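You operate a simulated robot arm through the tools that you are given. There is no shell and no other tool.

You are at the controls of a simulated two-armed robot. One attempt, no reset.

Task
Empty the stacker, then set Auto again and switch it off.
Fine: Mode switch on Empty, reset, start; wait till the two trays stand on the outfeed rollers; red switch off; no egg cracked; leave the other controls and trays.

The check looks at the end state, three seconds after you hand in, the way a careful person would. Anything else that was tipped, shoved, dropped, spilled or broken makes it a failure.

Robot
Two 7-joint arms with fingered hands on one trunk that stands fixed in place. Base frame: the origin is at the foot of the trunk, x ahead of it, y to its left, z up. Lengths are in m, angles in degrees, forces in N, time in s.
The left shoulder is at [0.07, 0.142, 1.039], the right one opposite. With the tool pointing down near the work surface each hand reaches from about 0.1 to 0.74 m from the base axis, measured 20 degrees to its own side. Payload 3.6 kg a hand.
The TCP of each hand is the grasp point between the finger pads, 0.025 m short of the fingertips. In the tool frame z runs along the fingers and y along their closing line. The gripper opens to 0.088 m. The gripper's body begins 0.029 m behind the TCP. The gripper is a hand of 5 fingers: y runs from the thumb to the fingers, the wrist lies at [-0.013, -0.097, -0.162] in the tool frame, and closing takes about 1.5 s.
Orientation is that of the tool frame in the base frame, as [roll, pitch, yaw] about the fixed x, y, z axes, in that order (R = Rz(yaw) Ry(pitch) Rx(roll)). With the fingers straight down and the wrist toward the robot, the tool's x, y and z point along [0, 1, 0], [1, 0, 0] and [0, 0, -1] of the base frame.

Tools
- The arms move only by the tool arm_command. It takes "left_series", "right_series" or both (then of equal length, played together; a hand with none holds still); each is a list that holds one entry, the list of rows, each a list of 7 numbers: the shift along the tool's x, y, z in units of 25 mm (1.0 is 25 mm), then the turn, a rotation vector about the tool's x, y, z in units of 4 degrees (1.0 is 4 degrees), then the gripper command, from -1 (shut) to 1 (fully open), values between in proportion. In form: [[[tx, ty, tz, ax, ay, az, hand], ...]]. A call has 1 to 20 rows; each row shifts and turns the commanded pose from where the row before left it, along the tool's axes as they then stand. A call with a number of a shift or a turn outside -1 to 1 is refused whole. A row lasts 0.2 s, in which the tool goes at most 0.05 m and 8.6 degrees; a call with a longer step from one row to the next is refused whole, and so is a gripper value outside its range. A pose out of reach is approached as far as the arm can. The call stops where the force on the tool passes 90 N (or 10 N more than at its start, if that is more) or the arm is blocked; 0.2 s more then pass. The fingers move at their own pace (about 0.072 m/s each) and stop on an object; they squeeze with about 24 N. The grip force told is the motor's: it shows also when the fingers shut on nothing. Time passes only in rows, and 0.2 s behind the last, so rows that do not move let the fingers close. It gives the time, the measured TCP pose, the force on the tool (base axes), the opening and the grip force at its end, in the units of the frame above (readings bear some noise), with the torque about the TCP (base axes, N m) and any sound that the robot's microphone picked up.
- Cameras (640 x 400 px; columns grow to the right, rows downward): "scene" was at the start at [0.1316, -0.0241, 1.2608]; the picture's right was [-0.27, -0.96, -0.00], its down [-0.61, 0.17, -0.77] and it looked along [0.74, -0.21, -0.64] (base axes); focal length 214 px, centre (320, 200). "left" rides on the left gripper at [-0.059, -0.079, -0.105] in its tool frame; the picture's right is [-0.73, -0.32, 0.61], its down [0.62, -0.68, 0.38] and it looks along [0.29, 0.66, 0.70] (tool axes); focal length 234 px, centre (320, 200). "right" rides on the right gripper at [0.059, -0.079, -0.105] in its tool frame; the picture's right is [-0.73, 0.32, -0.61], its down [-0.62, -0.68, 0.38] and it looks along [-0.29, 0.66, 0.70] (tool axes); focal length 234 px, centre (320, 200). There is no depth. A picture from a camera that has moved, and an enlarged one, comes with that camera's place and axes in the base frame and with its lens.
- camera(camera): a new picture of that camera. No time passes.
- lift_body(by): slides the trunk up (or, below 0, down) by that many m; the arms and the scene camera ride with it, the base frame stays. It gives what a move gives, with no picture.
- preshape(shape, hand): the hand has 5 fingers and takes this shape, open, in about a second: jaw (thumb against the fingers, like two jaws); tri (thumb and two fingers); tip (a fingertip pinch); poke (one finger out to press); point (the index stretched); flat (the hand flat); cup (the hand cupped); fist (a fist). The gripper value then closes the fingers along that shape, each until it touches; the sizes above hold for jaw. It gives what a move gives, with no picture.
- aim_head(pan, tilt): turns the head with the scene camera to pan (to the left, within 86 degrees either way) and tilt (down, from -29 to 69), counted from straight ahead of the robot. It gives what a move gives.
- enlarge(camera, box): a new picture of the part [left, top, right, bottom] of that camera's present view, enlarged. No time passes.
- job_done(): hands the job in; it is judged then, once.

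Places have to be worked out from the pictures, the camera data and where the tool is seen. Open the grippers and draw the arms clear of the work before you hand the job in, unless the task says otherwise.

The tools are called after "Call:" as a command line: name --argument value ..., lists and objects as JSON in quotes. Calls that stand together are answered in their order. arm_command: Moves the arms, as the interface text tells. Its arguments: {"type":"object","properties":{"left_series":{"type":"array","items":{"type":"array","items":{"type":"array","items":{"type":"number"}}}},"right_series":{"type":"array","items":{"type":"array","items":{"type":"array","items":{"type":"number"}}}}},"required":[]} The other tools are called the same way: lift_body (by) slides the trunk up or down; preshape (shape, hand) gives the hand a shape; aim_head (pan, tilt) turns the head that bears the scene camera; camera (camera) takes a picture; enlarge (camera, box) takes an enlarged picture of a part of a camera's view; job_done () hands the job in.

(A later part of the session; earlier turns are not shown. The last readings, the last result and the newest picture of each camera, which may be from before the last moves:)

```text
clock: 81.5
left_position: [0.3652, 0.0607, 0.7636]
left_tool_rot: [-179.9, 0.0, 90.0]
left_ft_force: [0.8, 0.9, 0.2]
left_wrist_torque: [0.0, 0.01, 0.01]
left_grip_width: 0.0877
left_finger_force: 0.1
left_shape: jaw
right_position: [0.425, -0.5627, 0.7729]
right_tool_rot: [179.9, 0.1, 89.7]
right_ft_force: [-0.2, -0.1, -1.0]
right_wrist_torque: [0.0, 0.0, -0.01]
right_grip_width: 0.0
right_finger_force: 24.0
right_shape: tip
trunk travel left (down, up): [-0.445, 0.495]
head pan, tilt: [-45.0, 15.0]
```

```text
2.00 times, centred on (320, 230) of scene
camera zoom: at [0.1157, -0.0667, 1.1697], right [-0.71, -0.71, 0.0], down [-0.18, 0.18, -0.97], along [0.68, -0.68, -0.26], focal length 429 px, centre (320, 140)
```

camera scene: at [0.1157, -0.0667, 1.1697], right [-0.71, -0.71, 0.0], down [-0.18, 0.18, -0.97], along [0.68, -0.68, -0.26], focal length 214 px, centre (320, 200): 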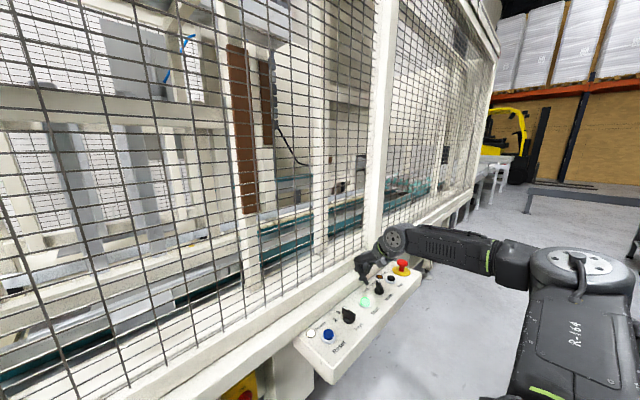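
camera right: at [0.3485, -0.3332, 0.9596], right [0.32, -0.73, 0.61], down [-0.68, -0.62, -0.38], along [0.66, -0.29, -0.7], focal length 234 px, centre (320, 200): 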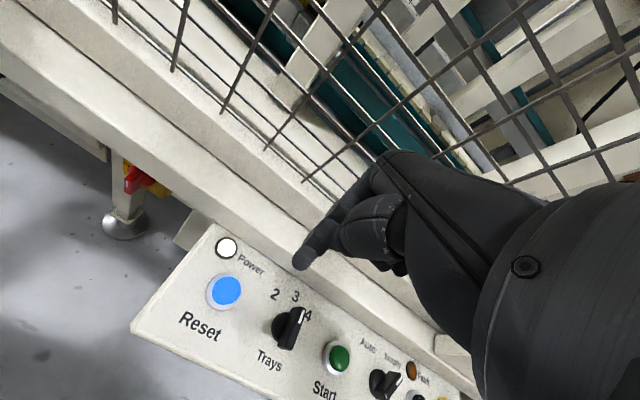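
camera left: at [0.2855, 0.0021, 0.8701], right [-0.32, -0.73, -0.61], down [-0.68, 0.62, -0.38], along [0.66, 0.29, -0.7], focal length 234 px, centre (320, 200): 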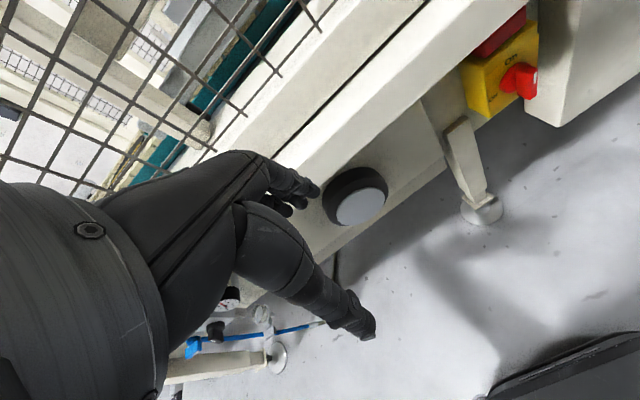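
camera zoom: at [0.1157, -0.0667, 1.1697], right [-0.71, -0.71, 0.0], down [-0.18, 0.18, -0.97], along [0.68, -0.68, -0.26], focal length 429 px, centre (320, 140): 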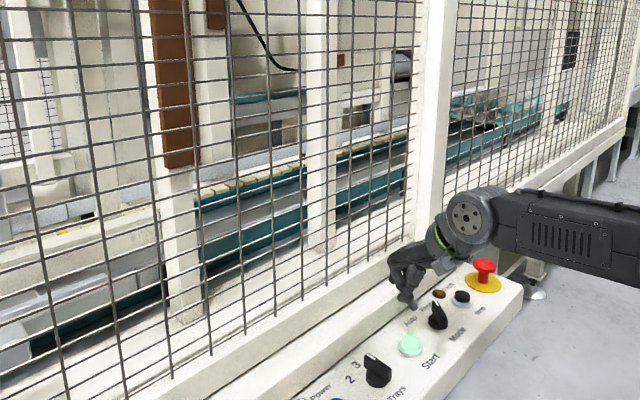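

A tray with eggs is travelling along the conveyor to the right. I'll wait about 4 s and look at the right-hand end for the outfeed rollers.

Call:
arm_command --right_series '[[[0, 0, 0, 0, 0, 0, -1], [0, 0, 0, 0, 0, 0, -1], [0, 0, 0, 0, 0, 0, -1], [0, 0, 0, 0, 0, 0, -1], [0, 0, 0, 0, 0, 0, -1], [0, 0, 0, 0, 0, 0, -1], [0, 0, 0, 0, 0, 0, -1], [0, 0, 0, 0, 0, 0, -1], [0, 0, 0, 0, 0, 0, -1], [0, 0, 0, 0, 0, 0, -1], [0, 0, 0, 0, 0, 0, -1], [0, 0, 0, 0, 0, 0, -1], [0, 0, 0, 0, 0, 0, -1], [0, 0, 0, 0, 0, 0, -1], [0, 0, 0, 0, 0, 0, -1], [0, 0, 0, 0, 0, 0, -1], [0, 0, 0, 0, 0, 0, -1], [0, 0, 0, 0, 0, 0, -1], [0, 0, 0, 0, 0, 0, -1], [0, 0, 0, 0, 0, 0, -1]]]'

Call:
enlarge --camera "scene" --box '[300, 120, 500, 245]'

Call:
enlarge --camera "scene" --box '[0, 80, 300, 270]'

```text
clock: 85.7
left_position: [0.3652, 0.0611, 0.7641]
left_tool_rot: [-179.9, -0.1, 89.9]
left_ft_force: [-0.1, 0.0, -0.4]
left_wrist_torque: [0.0, -0.01, -0.02]
left_grip_width: 0.0874
left_finger_force: 0.1
left_shape: jaw
right_position: [0.4267, -0.561, 0.7728]
right_tool_rot: [180.0, 0.0, 89.7]
right_ft_force: [-0.1, -0.3, 0.0]
right_wrist_torque: [-0.02, 0.01, 0.0]
right_grip_width: 0.0001
right_finger_force: 23.5
right_shape: tip
trunk travel left (down, up): [-0.445, 0.495]
head pan, tilt: [-45.0, 15.0]
```

```text
3.20 times, centred on (400, 182) of scene
camera zoom: at [0.1157, -0.0668, 1.1697], right [-0.71, -0.71, 0.0], down [-0.18, 0.18, -0.97], along [0.68, -0.68, -0.26], focal length 686 px, centre (64, 256)
```

zoom: 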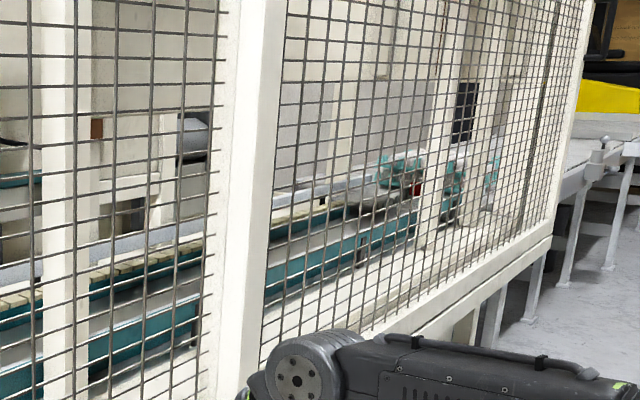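

```text
2.11 times, centred on (150, 175) of scene
camera zoom: at [0.1157, -0.0668, 1.1697], right [-0.71, -0.71, 0.0], down [-0.18, 0.18, -0.97], along [0.68, -0.68, -0.26], focal length 452 px, centre (678, 253)
```

zoom: 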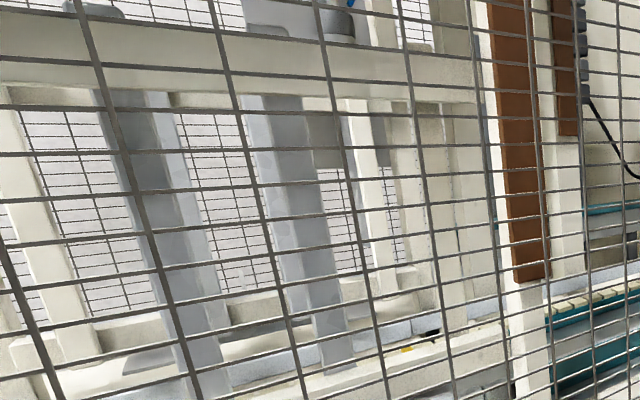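

Two trays with teal/egg shapes are at the right end of the conveyor, still perhaps moving. I'll aim the head further right, wait a few seconds and check.

Call:
aim_head --pan -60 --tilt 12

Call:
enlarge --camera "scene" --box '[200, 100, 440, 250]'

Call:
arm_command --right_series '[[[0, 0, 0, 0, 0, 0, -1], [0, 0, 0, 0, 0, 0, -1], [0, 0, 0, 0, 0, 0, -1], [0, 0, 0, 0, 0, 0, -1], [0, 0, 0, 0, 0, 0, -1], [0, 0, 0, 0, 0, 0, -1], [0, 0, 0, 0, 0, 0, -1], [0, 0, 0, 0, 0, 0, -1], [0, 0, 0, 0, 0, 0, -1], [0, 0, 0, 0, 0, 0, -1]]]'

Call:
enlarge --camera "scene" --box '[200, 100, 440, 250]'

```text
clock: 86.5
left_position: [0.3655, 0.062, 0.7637]
left_tool_rot: [-180.0, 0.1, 90.0]
left_ft_force: [0.7, -0.1, 1.1]
left_wrist_torque: [0.03, -0.01, 0.01]
left_grip_width: 0.0875
left_finger_force: 0.1
left_shape: jaw
right_position: [0.4274, -0.5625, 0.7725]
right_tool_rot: [180.0, 0.1, 89.6]
right_ft_force: [-0.5, -0.2, 0.7]
right_wrist_torque: [-0.01, -0.01, 0.0]
right_grip_width: 0.0
right_finger_force: 24.2
right_shape: tip
trunk travel left (down, up): [-0.445, 0.495]
head pan, tilt: [-60.0, 12.0]
```

```text
2.67 times, centred on (320, 175) of scene
camera zoom: at [0.0963, -0.0814, 1.1746], right [-0.87, -0.5, 0.0], down [-0.1, 0.18, -0.98], along [0.49, -0.85, -0.21], focal length 572 px, centre (320, 267)
```

zoom: 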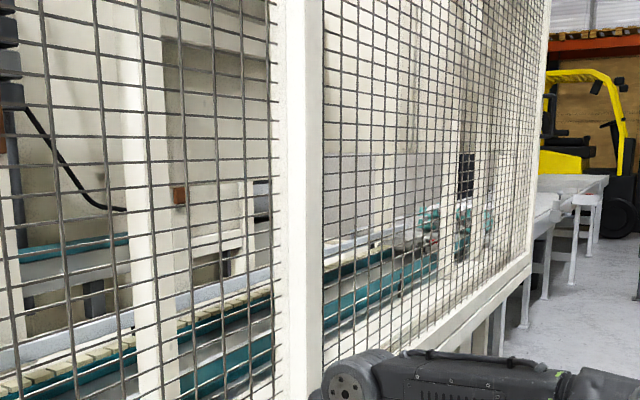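

```text
clock: 88.7
left_position: [0.3661, 0.0602, 0.7647]
left_tool_rot: [-179.9, -0.1, 90.0]
left_ft_force: [0.9, 0.0, 0.1]
left_wrist_torque: [-0.05, 0.02, 0.0]
left_grip_width: 0.0874
left_finger_force: 0.1
left_shape: jaw
right_position: [0.427, -0.5618, 0.7727]
right_tool_rot: [180.0, 0.0, 89.8]
right_ft_force: [0.9, -0.7, 0.0]
right_wrist_torque: [-0.02, 0.0, 0.03]
right_grip_width: 0.0002
right_finger_force: 23.6
right_shape: tip
trunk travel left (down, up): [-0.445, 0.495]
head pan, tilt: [-60.0, 12.0]
```

```text
2.67 times, centred on (320, 175) of scene
camera zoom: at [0.0962, -0.0815, 1.1746], right [-0.87, -0.5, 0.0], down [-0.1, 0.18, -0.98], along [0.49, -0.85, -0.21], focal length 572 px, centre (320, 267)
```

zoom: 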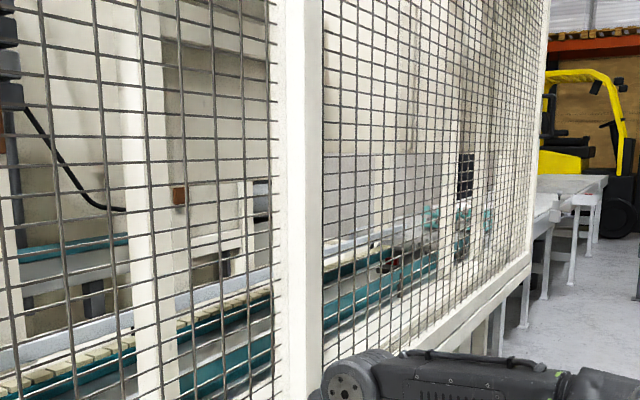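

The trays are still moving near the far right. I'll enlarge that spot more strongly and wait further.

Call:
enlarge --camera "scene" --box '[345, 160, 425, 210]'

Call:
arm_command --right_series '[[[0, 0, 0, 0, 0, 0, -1], [0, 0, 0, 0, 0, 0, -1], [0, 0, 0, 0, 0, 0, -1], [0, 0, 0, 0, 0, 0, -1], [0, 0, 0, 0, 0, 0, -1], [0, 0, 0, 0, 0, 0, -1], [0, 0, 0, 0, 0, 0, -1], [0, 0, 0, 0, 0, 0, -1], [0, 0, 0, 0, 0, 0, -1], [0, 0, 0, 0, 0, 0, -1], [0, 0, 0, 0, 0, 0, -1], [0, 0, 0, 0, 0, 0, -1], [0, 0, 0, 0, 0, 0, -1], [0, 0, 0, 0, 0, 0, -1], [0, 0, 0, 0, 0, 0, -1]]]'

Call:
enlarge --camera "scene" --box '[345, 160, 425, 210]'

```text
8.00 times, centred on (385, 185) of scene
camera zoom: at [0.0962, -0.0815, 1.1746], right [-0.87, -0.5, 0.0], down [-0.1, 0.18, -0.98], along [0.49, -0.85, -0.21], focal length 1716 px, centre (-200, 320)
```

zoom: 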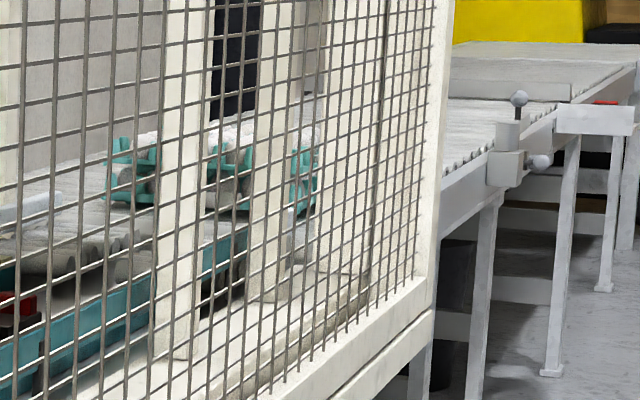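

```text
clock: 91.9
left_position: [0.3654, 0.062, 0.764]
left_tool_rot: [-179.9, -0.1, 89.9]
left_ft_force: [-0.3, 0.1, 0.2]
left_wrist_torque: [-0.01, 0.06, -0.03]
left_grip_width: 0.0874
left_finger_force: 0.1
left_shape: jaw
right_position: [0.427, -0.5613, 0.7733]
right_tool_rot: [-180.0, 0.0, 89.7]
right_ft_force: [0.2, -0.1, 1.0]
right_wrist_torque: [0.0, 0.02, 0.0]
right_grip_width: 0.0
right_finger_force: 24.1
right_shape: tip
trunk travel left (down, up): [-0.445, 0.495]
head pan, tilt: [-60.0, 12.0]
```

```text
8.00 times, centred on (385, 185) of scene
camera zoom: at [0.0962, -0.0815, 1.1746], right [-0.87, -0.5, 0.0], down [-0.1, 0.18, -0.98], along [0.49, -0.85, -0.21], focal length 1716 px, centre (-200, 320)
```

zoom: 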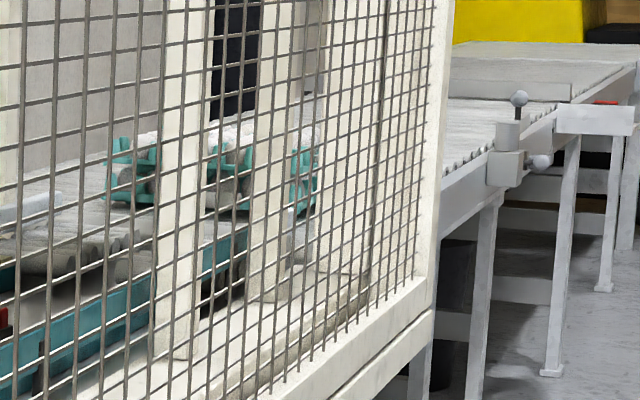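

The trays look unchanged over 3 s, while a red carrier at the left edge still moves. I'll check the panel lamps and the wider conveyor for whether the cycle has finished.

Call:
enlarge --camera "scene" --box '[100, 140, 420, 340]'

Call:
arm_command --right_series '[[[0, 0, 0, 0, 0, 0, -1], [0, 0, 0, 0, 0, 0, -1], [0, 0, 0, 0, 0, 0, -1], [0, 0, 0, 0, 0, 0, -1], [0, 0, 0, 0, 0, 0, -1], [0, 0, 0, 0, 0, 0, -1], [0, 0, 0, 0, 0, 0, -1], [0, 0, 0, 0, 0, 0, -1], [0, 0, 0, 0, 0, 0, -1], [0, 0, 0, 0, 0, 0, -1], [0, 0, 0, 0, 0, 0, -1], [0, 0, 0, 0, 0, 0, -1], [0, 0, 0, 0, 0, 0, -1], [0, 0, 0, 0, 0, 0, -1], [0, 0, 0, 0, 0, 0, -1], [0, 0, 0, 0, 0, 0, -1], [0, 0, 0, 0, 0, 0, -1], [0, 0, 0, 0, 0, 0, -1], [0, 0, 0, 0, 0, 0, -1], [0, 0, 0, 0, 0, 0, -1]]]'

Call:
camera --camera "scene"

Call:
enlarge --camera "scene" --box '[321, 160, 417, 220]'

Call:
camera --camera "right"

```text
2.00 times, centred on (260, 240) of scene
camera zoom: at [0.0962, -0.0815, 1.1746], right [-0.87, -0.5, 0.0], down [-0.1, 0.18, -0.98], along [0.49, -0.85, -0.21], focal length 429 px, centre (440, 120)
```

zoom: 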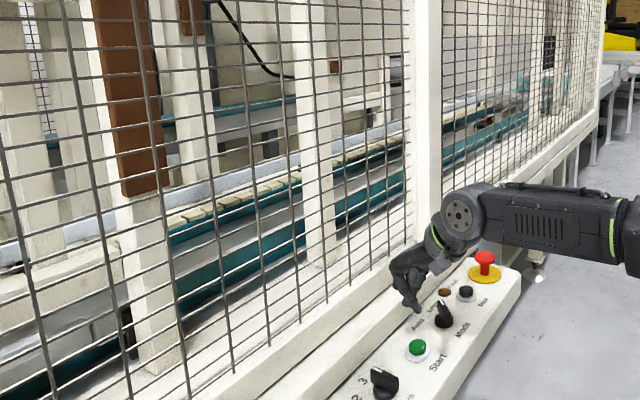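

```text
clock: 96.1
left_position: [0.3658, 0.0609, 0.764]
left_tool_rot: [-179.9, 0.1, 90.0]
left_ft_force: [-0.8, -0.3, 0.0]
left_wrist_torque: [0.0, 0.01, 0.01]
left_grip_width: 0.0876
left_finger_force: 0.1
left_shape: jaw
right_position: [0.4254, -0.5612, 0.7724]
right_tool_rot: [179.9, 0.0, 89.7]
right_ft_force: [-0.1, 0.4, -0.4]
right_wrist_torque: [0.01, -0.02, -0.01]
right_grip_width: 0.0
right_finger_force: 23.8
right_shape: tip
trunk travel left (down, up): [-0.445, 0.495]
head pan, tilt: [-60.0, 12.0]
```

```text
taken
camera scene: at [0.0962, -0.0815, 1.1746], right [-0.87, -0.5, 0.0], down [-0.1, 0.18, -0.98], along [0.49, -0.85, -0.21], focal length 214 px, centre (320, 200)
```

scene: 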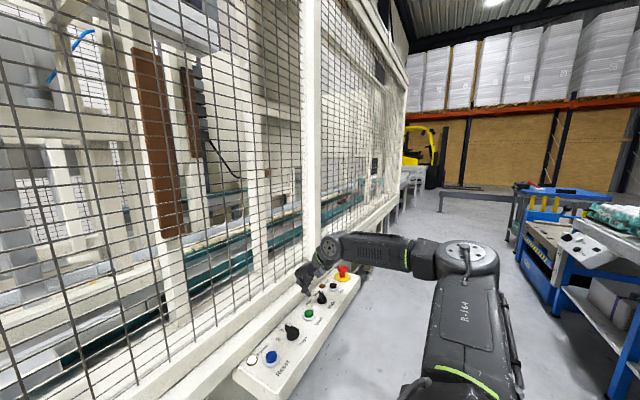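

```text
6.67 times, centred on (369, 190) of scene
camera zoom: at [0.0962, -0.0815, 1.1746], right [-0.87, -0.5, 0.0], down [-0.1, 0.18, -0.98], along [0.49, -0.85, -0.21], focal length 1430 px, centre (-7, 267)
```

zoom: 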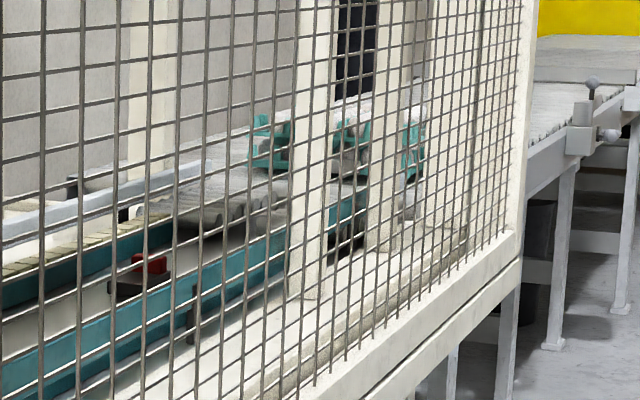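

```text
taken
camera right: at [0.3481, -0.5028, 0.8773], right [0.32, -0.73, 0.61], down [-0.68, -0.62, -0.38], along [0.66, -0.29, -0.7], focal length 234 px, centre (320, 200)
```

right: 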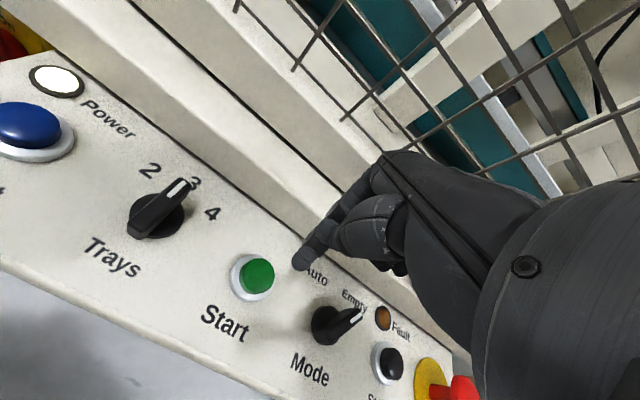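

The Start lamp has gone out – the cycle ended, with trays standing at the outfeed. I'll zoom tightly to confirm two trays and that nothing moves any more.

Call:
enlarge --camera "scene" --box '[352, 168, 392, 193]'

Call:
enlarge --camera "scene" --box '[0, 100, 240, 330]'

```text
16.00 times, centred on (372, 180) of scene
camera zoom: at [0.0962, -0.0815, 1.1746], right [-0.87, -0.5, 0.0], down [-0.1, 0.18, -0.98], along [0.49, -0.85, -0.21], focal length 3432 px, centre (-512, 512)
```

zoom: 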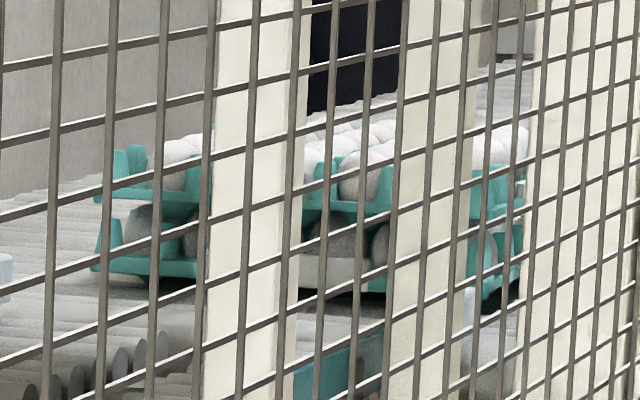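

```text
1.74 times, centred on (120, 215) of scene
camera zoom: at [0.0962, -0.0815, 1.1746], right [-0.87, -0.5, 0.0], down [-0.1, 0.18, -0.98], along [0.49, -0.85, -0.21], focal length 373 px, centre (668, 174)
```

zoom: 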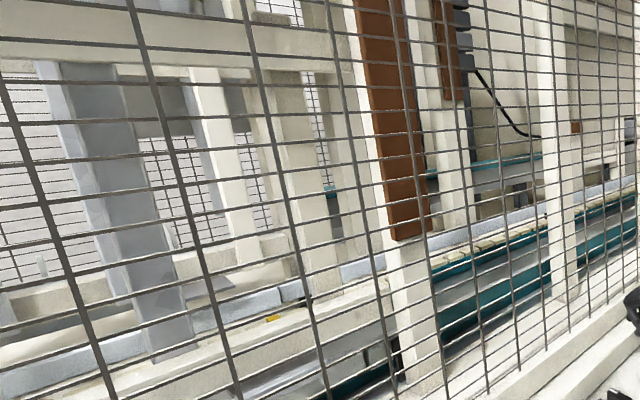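

It's a stack of two egg trays (two layers) standing on the outfeed rollers; stacker is empty and the Start lamp is out. Now I'll set Mode back to Auto: first raise and bring the right hand back above the knob.

Call:
arm_command --right_series '[[[0, 0, -0.9, 0, 0, 0, 0.2], [0, 0, -0.9, 0, 0, 0, 0.2], [0, 0, -0.9, 0, 0, 0, 0.2], [-0.965, -0.1, 0, 0, 0, 0, 0.2], [-0.965, -0.1, 0, 0, 0, 0, 0.2], [-0.965, -0.1, 0, 0, 0, 0, 0.2], [-0.965, -0.1, 0, 0, 0, 0, 0.2], [0, 0, 0, 0, 0, 1, 0.2], [0, 0, 0, 0, 0, 1, 0.2], [0, 0, 0, 0, 0, 1, 0.2], [0, 0, 0, 0, 0, 1, 0.2], [0, 0, 0, 0, 0, 1, 0.2], [0, 0, 0, 0, 0, 1, 0.2], [0, 0, 0, 0, 0, 1, 0.2], [0, 0, 0, 0, 0, 1, 0.2], [0, 0, 0, 0, 0, 1, 0.2], [0, 0, 0, 0, 0, 1, 0.2], [0, 0, 0, 0, 0, 1, 0.2], [0, 0, 0, 0, 0, 1, 0.2]]]'

Call:
arm_command --right_series '[[[0, 0, 0, 0, 1, 0, 0.2], [0, 0, 0, 0, 1, 0, 0.2], [0, 0, 0, 0, 1, 0, 0.2], [0, 0, 0, 0, 1, 0, 0.2], [0, 0, 0, 0, 1, 0, 0.2], [0, 0, 0, -0.342, 0, 0.94, 0.2], [0, 0, 0, -0.342, 0, 0.94, 0.2], [0, 0, 0, -0.342, 0, 0.94, 0.2], [0, 0, 0, -0.342, 0, 0.94, 0.2], [0, 0, 0, -0.342, 0, 0.94, 0.2], [0, 0, 0, -0.342, 0, 0.94, 0.2], [0, 0, 0, -0.342, 0, 0.94, 0.2], [0, 0, 0, -0.342, 0, 0.94, 0.2], [0, 0, 0, -0.342, 0, 0.94, 0.2], [0, 0, 0, -0.342, 0, 0.94, 0.2], [0, 0, 0, -0.342, 0, 0.94, 0.2], [0, 0, 0, -0.342, 0, 0.94, 0.2], [0, 0, 0, -0.342, 0, 0.94, 0.2], [0, 0, 0, -0.342, 0, 0.94, 0.2], [0, 0, 0, -0.342, 0, 0.94, 0.2]]]'

Call:
aim_head --pan -50 --tilt 40

Call:
enlarge --camera "scene" --box '[300, 110, 428, 190]'

Call:
camera --camera "right"

```text
clock: 100.1
left_position: [0.3643, 0.0605, 0.7634]
left_tool_rot: [180.0, 0.0, 90.0]
left_ft_force: [-0.8, -0.2, -0.3]
left_wrist_torque: [0.0, -0.05, 0.02]
left_grip_width: 0.0877
left_finger_force: 0.2
left_shape: jaw
right_position: [0.4163, -0.6583, 0.8409]
right_tool_rot: [180.0, 0.0, 41.6]
right_ft_force: [-0.4, 1.2, -0.6]
right_wrist_torque: [0.04, -0.04, -0.01]
right_grip_width: 0.0528
right_finger_force: 0.0
right_shape: tip
trunk travel left (down, up): [-0.445, 0.495]
head pan, tilt: [-60.0, 12.0]
```

```text
clock: 104.3
left_position: [0.3654, 0.0613, 0.7637]
left_tool_rot: [-179.9, 0.0, 90.0]
left_ft_force: [0.6, 0.0, -0.2]
left_wrist_torque: [0.02, -0.01, -0.02]
left_grip_width: 0.0876
left_finger_force: 0.1
left_shape: jaw
right_position: [0.4155, -0.657, 0.8399]
right_tool_rot: [-180.0, -20.0, -18.4]
right_ft_force: [-0.3, 0.1, 0.0]
right_wrist_torque: [0.02, 0.01, 0.01]
right_grip_width: 0.053
right_finger_force: 0.0
right_shape: tip
trunk travel left (down, up): [-0.445, 0.495]
head pan, tilt: [-60.0, 12.0]
```

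```text
clock: 105.2
left_position: [0.3662, 0.0608, 0.7644]
left_tool_rot: [-180.0, -0.1, 89.9]
left_ft_force: [0.4, 0.0, 0.3]
left_wrist_torque: [0.02, -0.02, -0.02]
left_grip_width: 0.0878
left_finger_force: 0.0
left_shape: jaw
right_position: [0.4162, -0.6581, 0.8401]
right_tool_rot: [-180.0, -20.0, -18.3]
right_ft_force: [0.1, -0.5, -0.2]
right_wrist_torque: [0.0, -0.01, -0.05]
right_grip_width: 0.0527
right_finger_force: 0.0
right_shape: tip
trunk travel left (down, up): [-0.445, 0.495]
head pan, tilt: [-50.0, 40.0]
```

```text
5.00 times, centred on (364, 150) of scene
camera zoom: at [0.1043, -0.0659, 1.1302], right [-0.77, -0.64, 0.0], down [-0.41, 0.49, -0.77], along [0.49, -0.59, -0.64], focal length 1072 px, centre (100, 450)
```

zoom: 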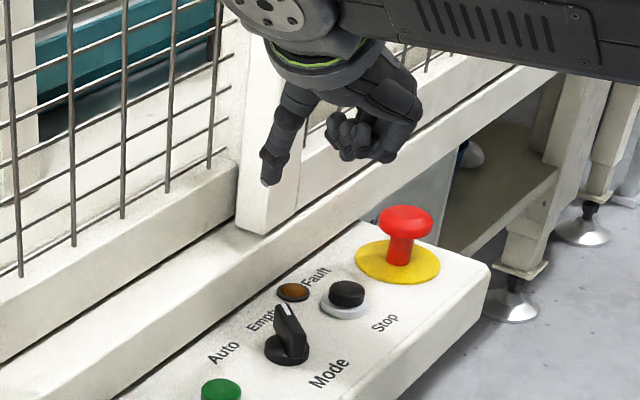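

```text
taken
camera right: at [0.4601, -0.5889, 0.9583], right [-0.95, -0.03, 0.32], down [-0.22, 0.79, -0.57], along [-0.24, -0.61, -0.75], focal length 234 px, centre (320, 200)
```

right: 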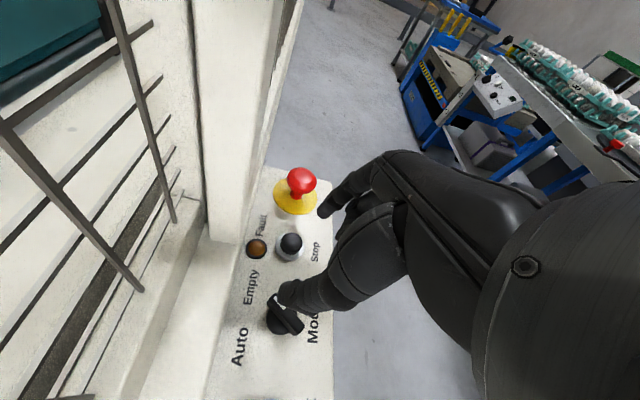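

The hand is posed over the knob as at release. I'll shift slightly so the bar is centred between the fingers and descend to z≈0.757 to check.

Call:
arm_command --right_series '[[[0.036, -0.39, 0.013, 0, 0, 0, 0.2], [-0.284, 0, 0.78, 0, 0, 0, 0.2], [-0.284, 0, 0.78, 0, 0, 0, 0.2], [-0.284, 0, 0.78, 0, 0, 0, 0.2], [-0.284, 0, 0.78, 0, 0, 0, 0.2]]]'

Call:
enlarge --camera "right" --box '[220, 180, 380, 280]'

Call:
enlarge --camera "scene" --box '[330, 150, 394, 190]'

```text
clock: 106.4
left_position: [0.3651, 0.0611, 0.7643]
left_tool_rot: [-179.9, 0.0, 90.1]
left_ft_force: [-0.4, 0.1, -0.2]
left_wrist_torque: [-0.02, 0.01, 0.0]
left_grip_width: 0.0877
left_finger_force: 0.1
left_shape: jaw
right_position: [0.4203, -0.6496, 0.7566]
right_tool_rot: [179.9, -20.1, -18.2]
right_ft_force: [-0.2, -0.5, -0.8]
right_wrist_torque: [-0.04, -0.01, -0.02]
right_grip_width: 0.0529
right_finger_force: 0.0
right_shape: tip
trunk travel left (down, up): [-0.445, 0.495]
head pan, tilt: [-50.0, 40.0]
```

```text
4.00 times, centred on (300, 230) of right
camera zoom: at [0.4639, -0.58, 0.8748], right [-0.95, -0.03, 0.32], down [-0.22, 0.79, -0.57], along [-0.24, -0.61, -0.75], focal length 937 px, centre (400, 80)
```

zoom: 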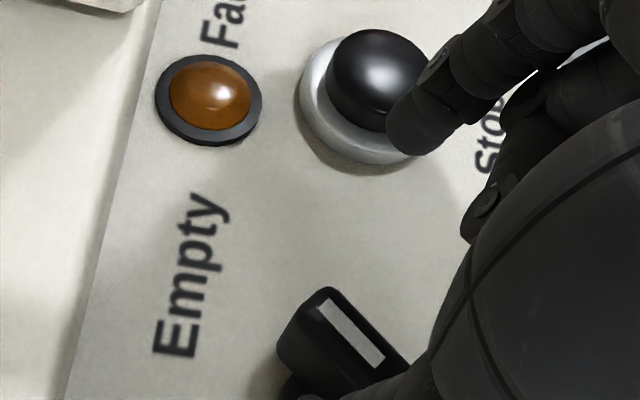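

```text
10.00 times, centred on (362, 170) of scene
camera zoom: at [0.1044, -0.0662, 1.1301], right [-0.77, -0.64, 0.0], down [-0.41, 0.49, -0.77], along [0.49, -0.59, -0.64], focal length 2145 px, centre (-100, 500)
```

zoom: 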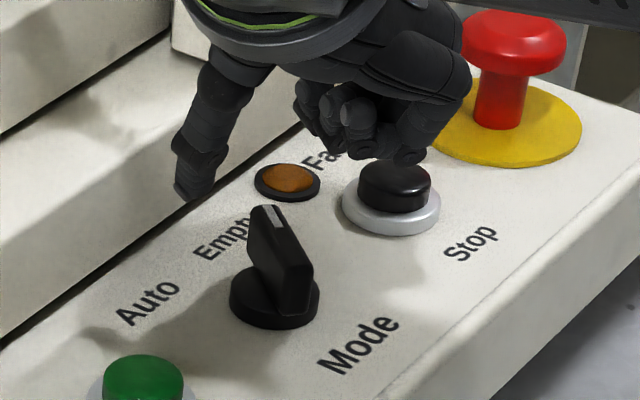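

The index is near Stop, so I'll narrow the opening to ~35 mm before lowering the last 27 mm, then close on the bar.

Call:
arm_command --right_series '[[[0, 0, 0, 0, 0, 0, -0.2], [0, 0, 0, 0, 0, 0, -0.2], [-0.188, 0, 0.517, 0, 0, 0, -0.2], [-0.188, 0, 0.517, 0, 0, 0, -0.2]]]'

Call:
enlarge --camera "right" --box '[220, 180, 380, 280]'

Call:
enlarge --camera "scene" --box '[330, 150, 394, 190]'

```text
clock: 107.4
left_position: [0.3644, 0.0613, 0.7649]
left_tool_rot: [-180.0, -0.1, 89.9]
left_ft_force: [0.6, 0.7, -0.1]
left_wrist_torque: [0.03, -0.02, -0.04]
left_grip_width: 0.0877
left_finger_force: 0.1
left_shape: jaw
right_position: [0.4199, -0.6492, 0.7306]
right_tool_rot: [179.9, -20.0, -18.2]
right_ft_force: [0.5, -0.4, 0.2]
right_wrist_torque: [0.02, -0.01, 0.01]
right_grip_width: 0.0357
right_finger_force: 0.1
right_shape: tip
trunk travel left (down, up): [-0.445, 0.495]
head pan, tilt: [-50.0, 40.0]
```

```text
4.00 times, centred on (300, 230) of right
camera zoom: at [0.4639, -0.5804, 0.8474], right [-0.95, -0.03, 0.32], down [-0.22, 0.79, -0.57], along [-0.24, -0.61, -0.75], focal length 937 px, centre (400, 80)
```

zoom: 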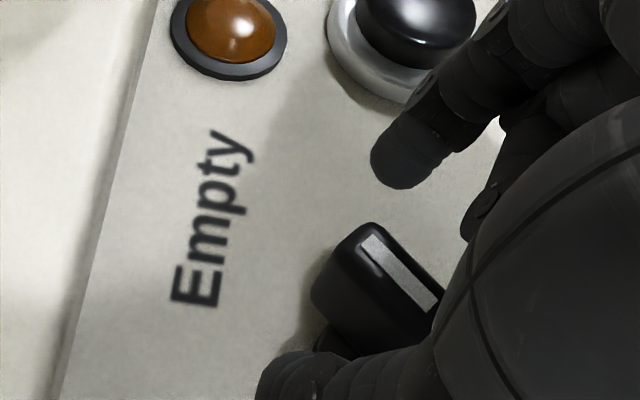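

```text
10.00 times, centred on (362, 170) of scene
camera zoom: at [0.1043, -0.066, 1.1301], right [-0.77, -0.64, 0.0], down [-0.41, 0.49, -0.77], along [0.49, -0.59, -0.64], focal length 2145 px, centre (-100, 500)
```

zoom: 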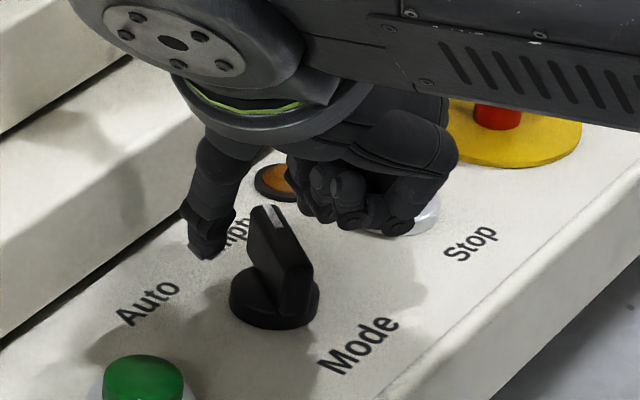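

The bar is straddled with Stop clear. I'll close the pinch on the pointer end and check the hold.

Call:
arm_command --right_series '[[[0, 0, 0, 0, 0, 0, -0.5], [0, 0, 0, 0, 0, 0, -0.8], [0, 0, 0, 0, 0, 0, -1], [0, 0, 0, 0, 0, 0, -1], [0, 0, 0, 0, 0, 0, -1]]]'

Call:
enlarge --camera "right" --box '[220, 180, 380, 280]'

Call:
enlarge --camera "scene" --box '[330, 150, 394, 190]'

```text
clock: 108.6
left_position: [0.3658, 0.0616, 0.7645]
left_tool_rot: [-179.9, -0.1, 89.9]
left_ft_force: [0.3, 0.4, 0.2]
left_wrist_torque: [0.02, 0.0, 0.02]
left_grip_width: 0.0876
left_finger_force: 0.1
left_shape: jaw
right_position: [0.4203, -0.6491, 0.73]
right_tool_rot: [-180.0, -19.9, -18.3]
right_ft_force: [-0.9, 1.7, -1.7]
right_wrist_torque: [0.02, 0.04, -0.07]
right_grip_width: 0.0066
right_finger_force: 23.9
right_shape: tip
trunk travel left (down, up): [-0.445, 0.495]
head pan, tilt: [-50.0, 40.0]
```

```text
4.00 times, centred on (300, 230) of right
camera zoom: at [0.4639, -0.5803, 0.8474], right [-0.95, -0.03, 0.32], down [-0.22, 0.79, -0.57], along [-0.24, -0.61, -0.75], focal length 937 px, centre (400, 80)
```

zoom: 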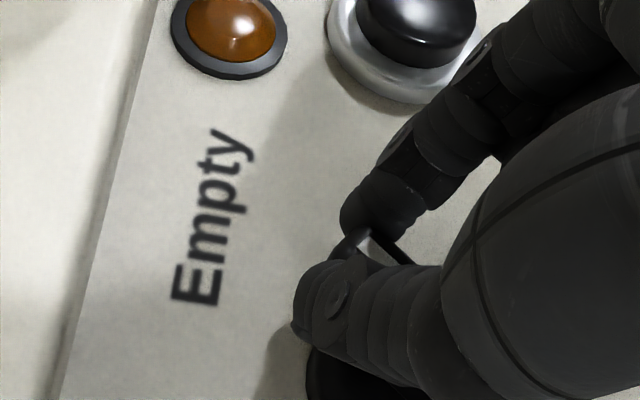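

```text
10.00 times, centred on (362, 170) of scene
camera zoom: at [0.1043, -0.066, 1.1301], right [-0.77, -0.64, 0.0], down [-0.41, 0.49, -0.77], along [0.49, -0.59, -0.64], focal length 2145 px, centre (-100, 500)
```

zoom: 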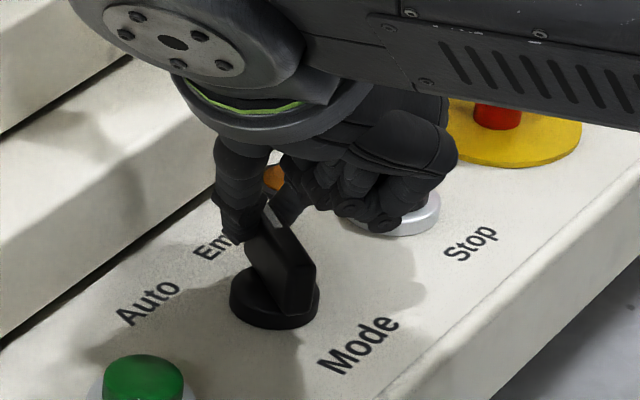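

The bar is held at the pointer end (6.6 mm). I'll carry it counter-clockwise, first half of the arc.

Call:
arm_command --right_series '[[[0.02, -0.058, 0.008, 0.311, 0, -0.855, -1], [0.02, -0.058, 0.008, 0.311, 0, -0.855, -1], [0.014, -0.059, 0.005, 0.311, 0, -0.855, -1], [0.014, -0.059, 0.005, 0.311, 0, -0.855, -1], [0.008, -0.06, 0.003, 0.311, 0, -0.855, -1], [0.008, -0.06, 0.003, 0.311, 0, -0.855, -1], [0.002, -0.06, 0, 0.311, 0, -0.855, -1], [0.002, -0.06, 0, 0.311, 0, -0.855, -1]]]'

Call:
enlarge --camera "right" --box '[220, 180, 380, 280]'

Call:
enlarge --camera "scene" --box '[330, 150, 394, 190]'

```text
clock: 110.4
left_position: [0.3638, 0.0615, 0.7639]
left_tool_rot: [-179.9, -0.2, 90.1]
left_ft_force: [0.2, 0.3, 0.7]
left_wrist_torque: [0.01, 0.0, 0.03]
left_grip_width: 0.0877
left_finger_force: 0.2
left_shape: jaw
right_position: [0.4242, -0.6372, 0.7299]
right_tool_rot: [-179.9, -20.1, 10.7]
right_ft_force: [-0.3, -1.1, -3.1]
right_wrist_torque: [0.03, 0.02, -0.04]
right_grip_width: 0.0063
right_finger_force: 24.0
right_shape: tip
trunk travel left (down, up): [-0.445, 0.495]
head pan, tilt: [-50.0, 40.0]
```

```text
4.00 times, centred on (300, 230) of right
camera zoom: at [0.4288, -0.5565, 0.8478], right [-0.81, -0.48, 0.32], down [-0.57, 0.58, -0.57], along [0.09, -0.65, -0.75], focal length 937 px, centre (400, 80)
```

zoom: 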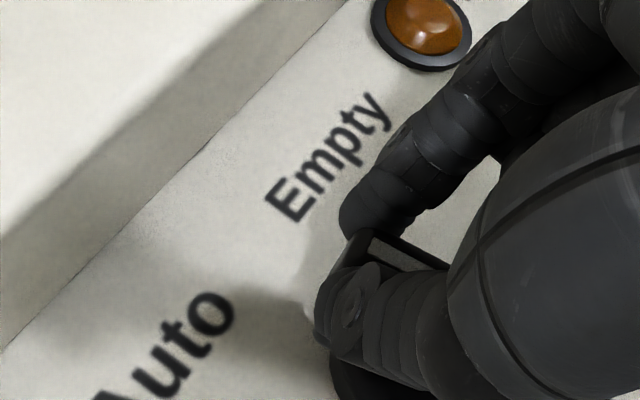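

```text
10.00 times, centred on (362, 170) of scene
camera zoom: at [0.1046, -0.0663, 1.1301], right [-0.77, -0.64, 0.0], down [-0.41, 0.49, -0.77], along [0.49, -0.59, -0.64], focal length 2145 px, centre (-100, 500)
```

zoom: 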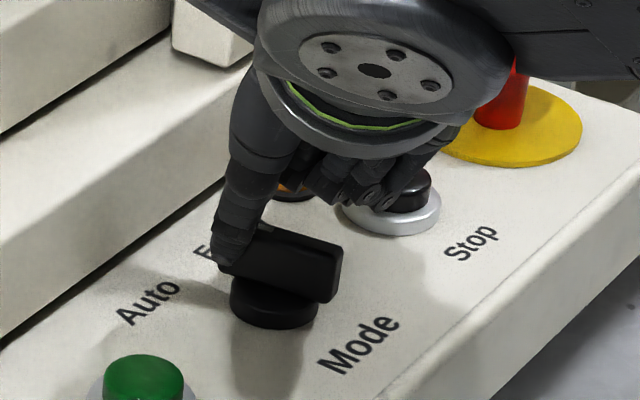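

The bar has swung past centre toward Auto with almost no resistance. I'll continue the remaining arc with a small overshoot.

Call:
arm_command --right_series '[[[-0.005, -0.059, -0.002, 0.311, 0, -0.855, -1], [-0.005, -0.059, -0.002, 0.311, 0, -0.855, -1], [-0.014, -0.06, -0.005, 0.311, 0, -0.855, -1], [-0.014, -0.06, -0.005, 0.311, 0, -0.855, -1], [-0.015, -0.087, -0.006, 0.311, 0, -0.855, -1], [-0.015, -0.087, -0.006, 0.311, 0, -0.855, -1]]]'

Call:
enlarge --camera "right" --box '[220, 180, 380, 280]'

Call:
enlarge --camera "scene" --box '[330, 150, 394, 190]'

```text
clock: 111.8
left_position: [0.3655, 0.0601, 0.7628]
left_tool_rot: [-179.9, -0.1, 89.9]
left_ft_force: [-0.1, 0.2, -0.2]
left_wrist_torque: [0.05, 0.01, -0.01]
left_grip_width: 0.0877
left_finger_force: 0.0
left_shape: jaw
right_position: [0.4199, -0.6288, 0.7286]
right_tool_rot: [180.0, -19.9, 32.6]
right_ft_force: [8.2, -2.8, -2.4]
right_wrist_torque: [-0.07, -0.17, -0.05]
right_grip_width: 0.0063
right_finger_force: 23.8
right_shape: tip
trunk travel left (down, up): [-0.445, 0.495]
head pan, tilt: [-50.0, 40.0]
```

```text
4.00 times, centred on (300, 230) of right
camera zoom: at [0.3935, -0.5523, 0.8476], right [-0.58, -0.75, 0.32], down [-0.75, 0.33, -0.57], along [0.33, -0.57, -0.75], focal length 937 px, centre (400, 80)
```

zoom: 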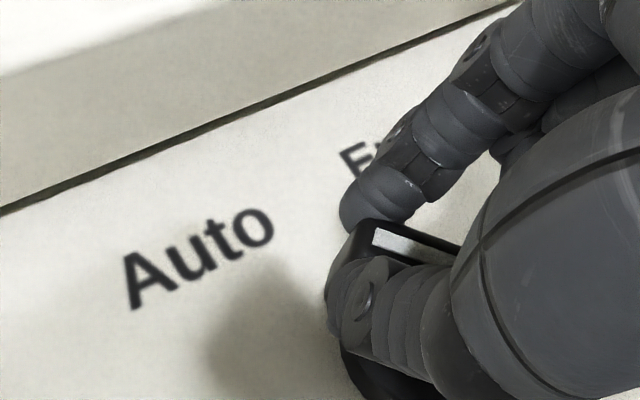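

```text
10.00 times, centred on (362, 170) of scene
camera zoom: at [0.1056, -0.0665, 1.13], right [-0.77, -0.64, 0.0], down [-0.41, 0.49, -0.77], along [0.49, -0.59, -0.64], focal length 2145 px, centre (-100, 500)
```

zoom: 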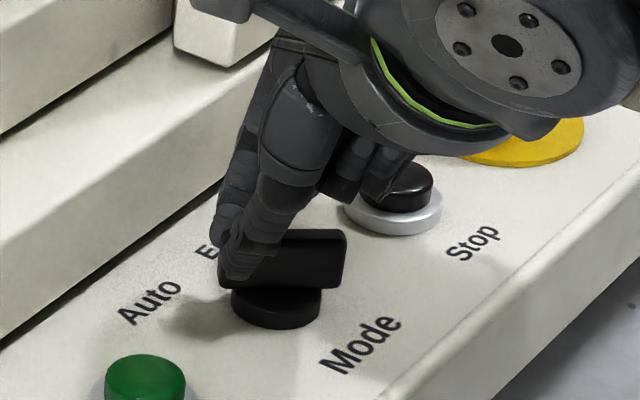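

The bar lies as it did at the start (Auto, ~39°) with ~9 N at the stop. I'll nudge slightly more, release and lift, then verify.

Call:
arm_command --right_series '[[[-0.003, -0.1, -0.001, 0, 0, 0, -1], [0, 0, 0, 0, 0, 0, -1], [0, 0, 0, 0, 0, 0, -0.6], [0, 0, 0, 0, 0, 0, -0.2], [0, 0, 0, 0, 0, 0, 0.0], [0, 0, 0, 0, 0, 0, 0.0], [0.342, 0, -0.94, 0, 0, 0, 0.0], [0.342, 0, -0.94, 0, 0, 0, 0.0], [0.342, 0, -0.94, 0, 0, 0, 0.0], [0.342, 0, -0.94, 0, 0, 0, 0.0]]]'

Call:
enlarge --camera "scene" --box '[300, 140, 396, 200]'

Call:
camera --camera "right"

```text
clock: 114.0
left_position: [0.3649, 0.062, 0.7638]
left_tool_rot: [-180.0, 0.0, 90.0]
left_ft_force: [-0.1, 1.0, -0.3]
left_wrist_torque: [-0.03, 0.0, 0.02]
left_grip_width: 0.0876
left_finger_force: 0.1
left_shape: jaw
right_position: [0.4157, -0.6242, 0.8304]
right_tool_rot: [180.0, -20.1, 32.6]
right_ft_force: [0.3, -0.6, 0.0]
right_wrist_torque: [0.0, -0.03, 0.02]
right_grip_width: 0.0435
right_finger_force: 0.2
right_shape: tip
trunk travel left (down, up): [-0.445, 0.495]
head pan, tilt: [-50.0, 40.0]
```

```text
6.67 times, centred on (348, 170) of scene
camera zoom: at [0.1041, -0.0657, 1.1302], right [-0.77, -0.64, 0.0], down [-0.41, 0.49, -0.77], along [0.49, -0.59, -0.64], focal length 1430 px, centre (133, 400)
```

zoom: 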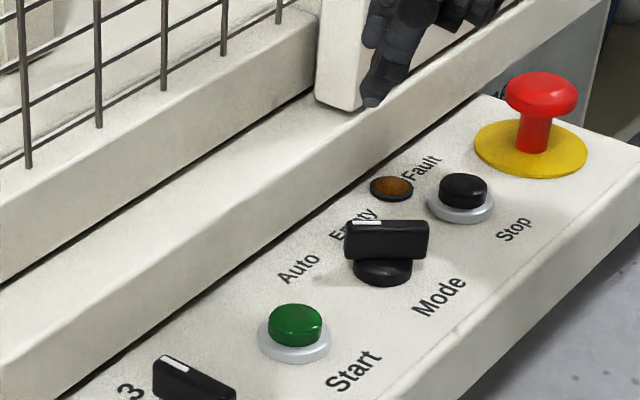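

```text
taken
camera right: at [0.3904, -0.5484, 0.9488], right [-0.58, -0.75, 0.32], down [-0.75, 0.33, -0.57], along [0.33, -0.57, -0.75], focal length 234 px, centre (320, 200)
```

right: 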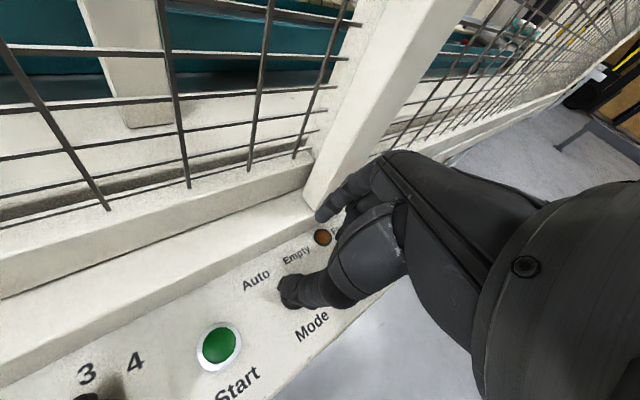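

Mode is back on Auto. Now for the red main switch: I'll aim the head at it and take close views from scene and left cameras.

Call:
aim_head --pan -15 --tilt 50

Call:
camera --camera "scene"

Call:
enlarge --camera "left" --box '[430, 10, 574, 130]'

```text
clock: 115.0
left_position: [0.3659, 0.0614, 0.7633]
left_tool_rot: [-179.9, -0.1, 90.0]
left_ft_force: [0.3, 0.2, 0.5]
left_wrist_torque: [0.0, 0.01, 0.01]
left_grip_width: 0.0877
left_finger_force: 0.0
left_shape: jaw
right_position: [0.416, -0.6251, 0.8302]
right_tool_rot: [179.8, -20.0, 32.7]
right_ft_force: [0.1, 0.6, -0.1]
right_wrist_torque: [0.01, -0.01, -0.01]
right_grip_width: 0.0432
right_finger_force: 0.0
right_shape: tip
trunk travel left (down, up): [-0.445, 0.495]
head pan, tilt: [-15.0, 50.0]
```

```text
taken
camera scene: at [0.124, -0.0208, 1.116], right [-0.26, -0.97, 0.0], down [-0.74, 0.2, -0.64], along [0.62, -0.17, -0.77], focal length 214 px, centre (320, 200)
```

scene: 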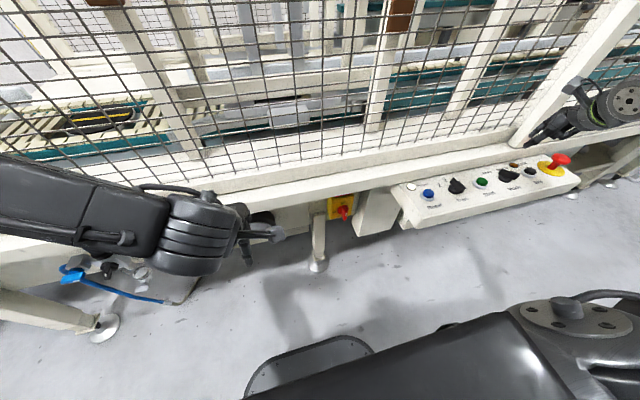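

```text
3.33 times, centred on (502, 70) of left
camera zoom: at [0.2856, 0.0021, 0.87], right [-0.32, -0.73, -0.61], down [-0.68, 0.62, -0.38], along [0.66, 0.29, -0.7], focal length 781 px, centre (-287, 633)
```

zoom: 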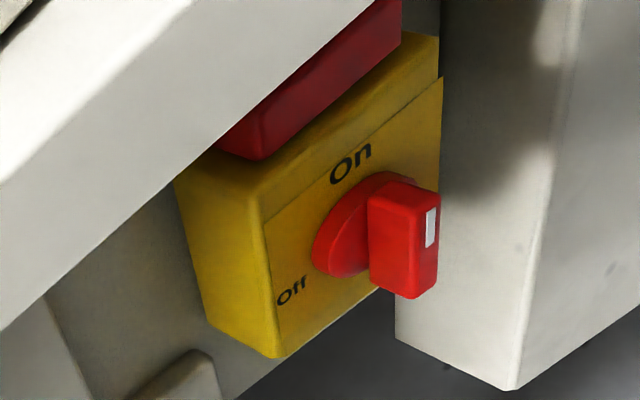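

The handle is a vertical bar (~45 mm tall, 8 mm wide, white mark at top = On); "Off" is at its left, so it must turn 90° counter-clockwise. I'll enlarge the scene view to triangulate it.

Call:
enlarge --camera "scene" --box '[304, 180, 384, 230]'

Call:
enlarge --camera "scene" --box '[220, 150, 460, 300]'

```text
8.00 times, centred on (344, 205) of scene
camera zoom: at [0.124, -0.0208, 1.116], right [-0.26, -0.97, 0.0], down [-0.74, 0.2, -0.64], along [0.62, -0.17, -0.77], focal length 1716 px, centre (128, 160)
```

zoom: 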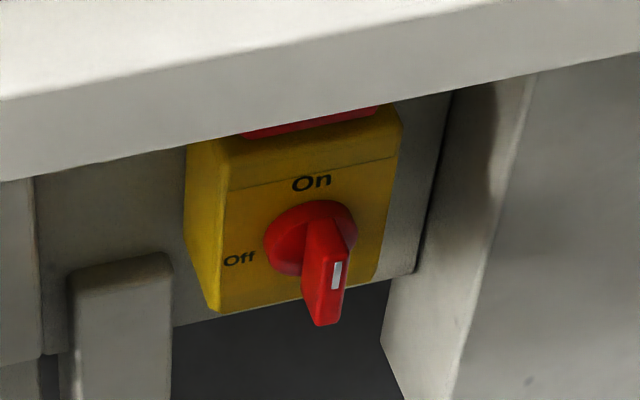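

```text
2.67 times, centred on (340, 225) of scene
camera zoom: at [0.124, -0.0208, 1.116], right [-0.26, -0.97, 0.0], down [-0.74, 0.2, -0.64], along [0.62, -0.17, -0.77], focal length 572 px, centre (267, 133)
```

zoom: 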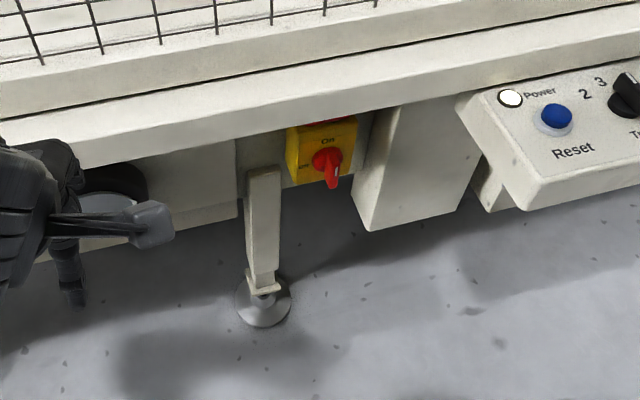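

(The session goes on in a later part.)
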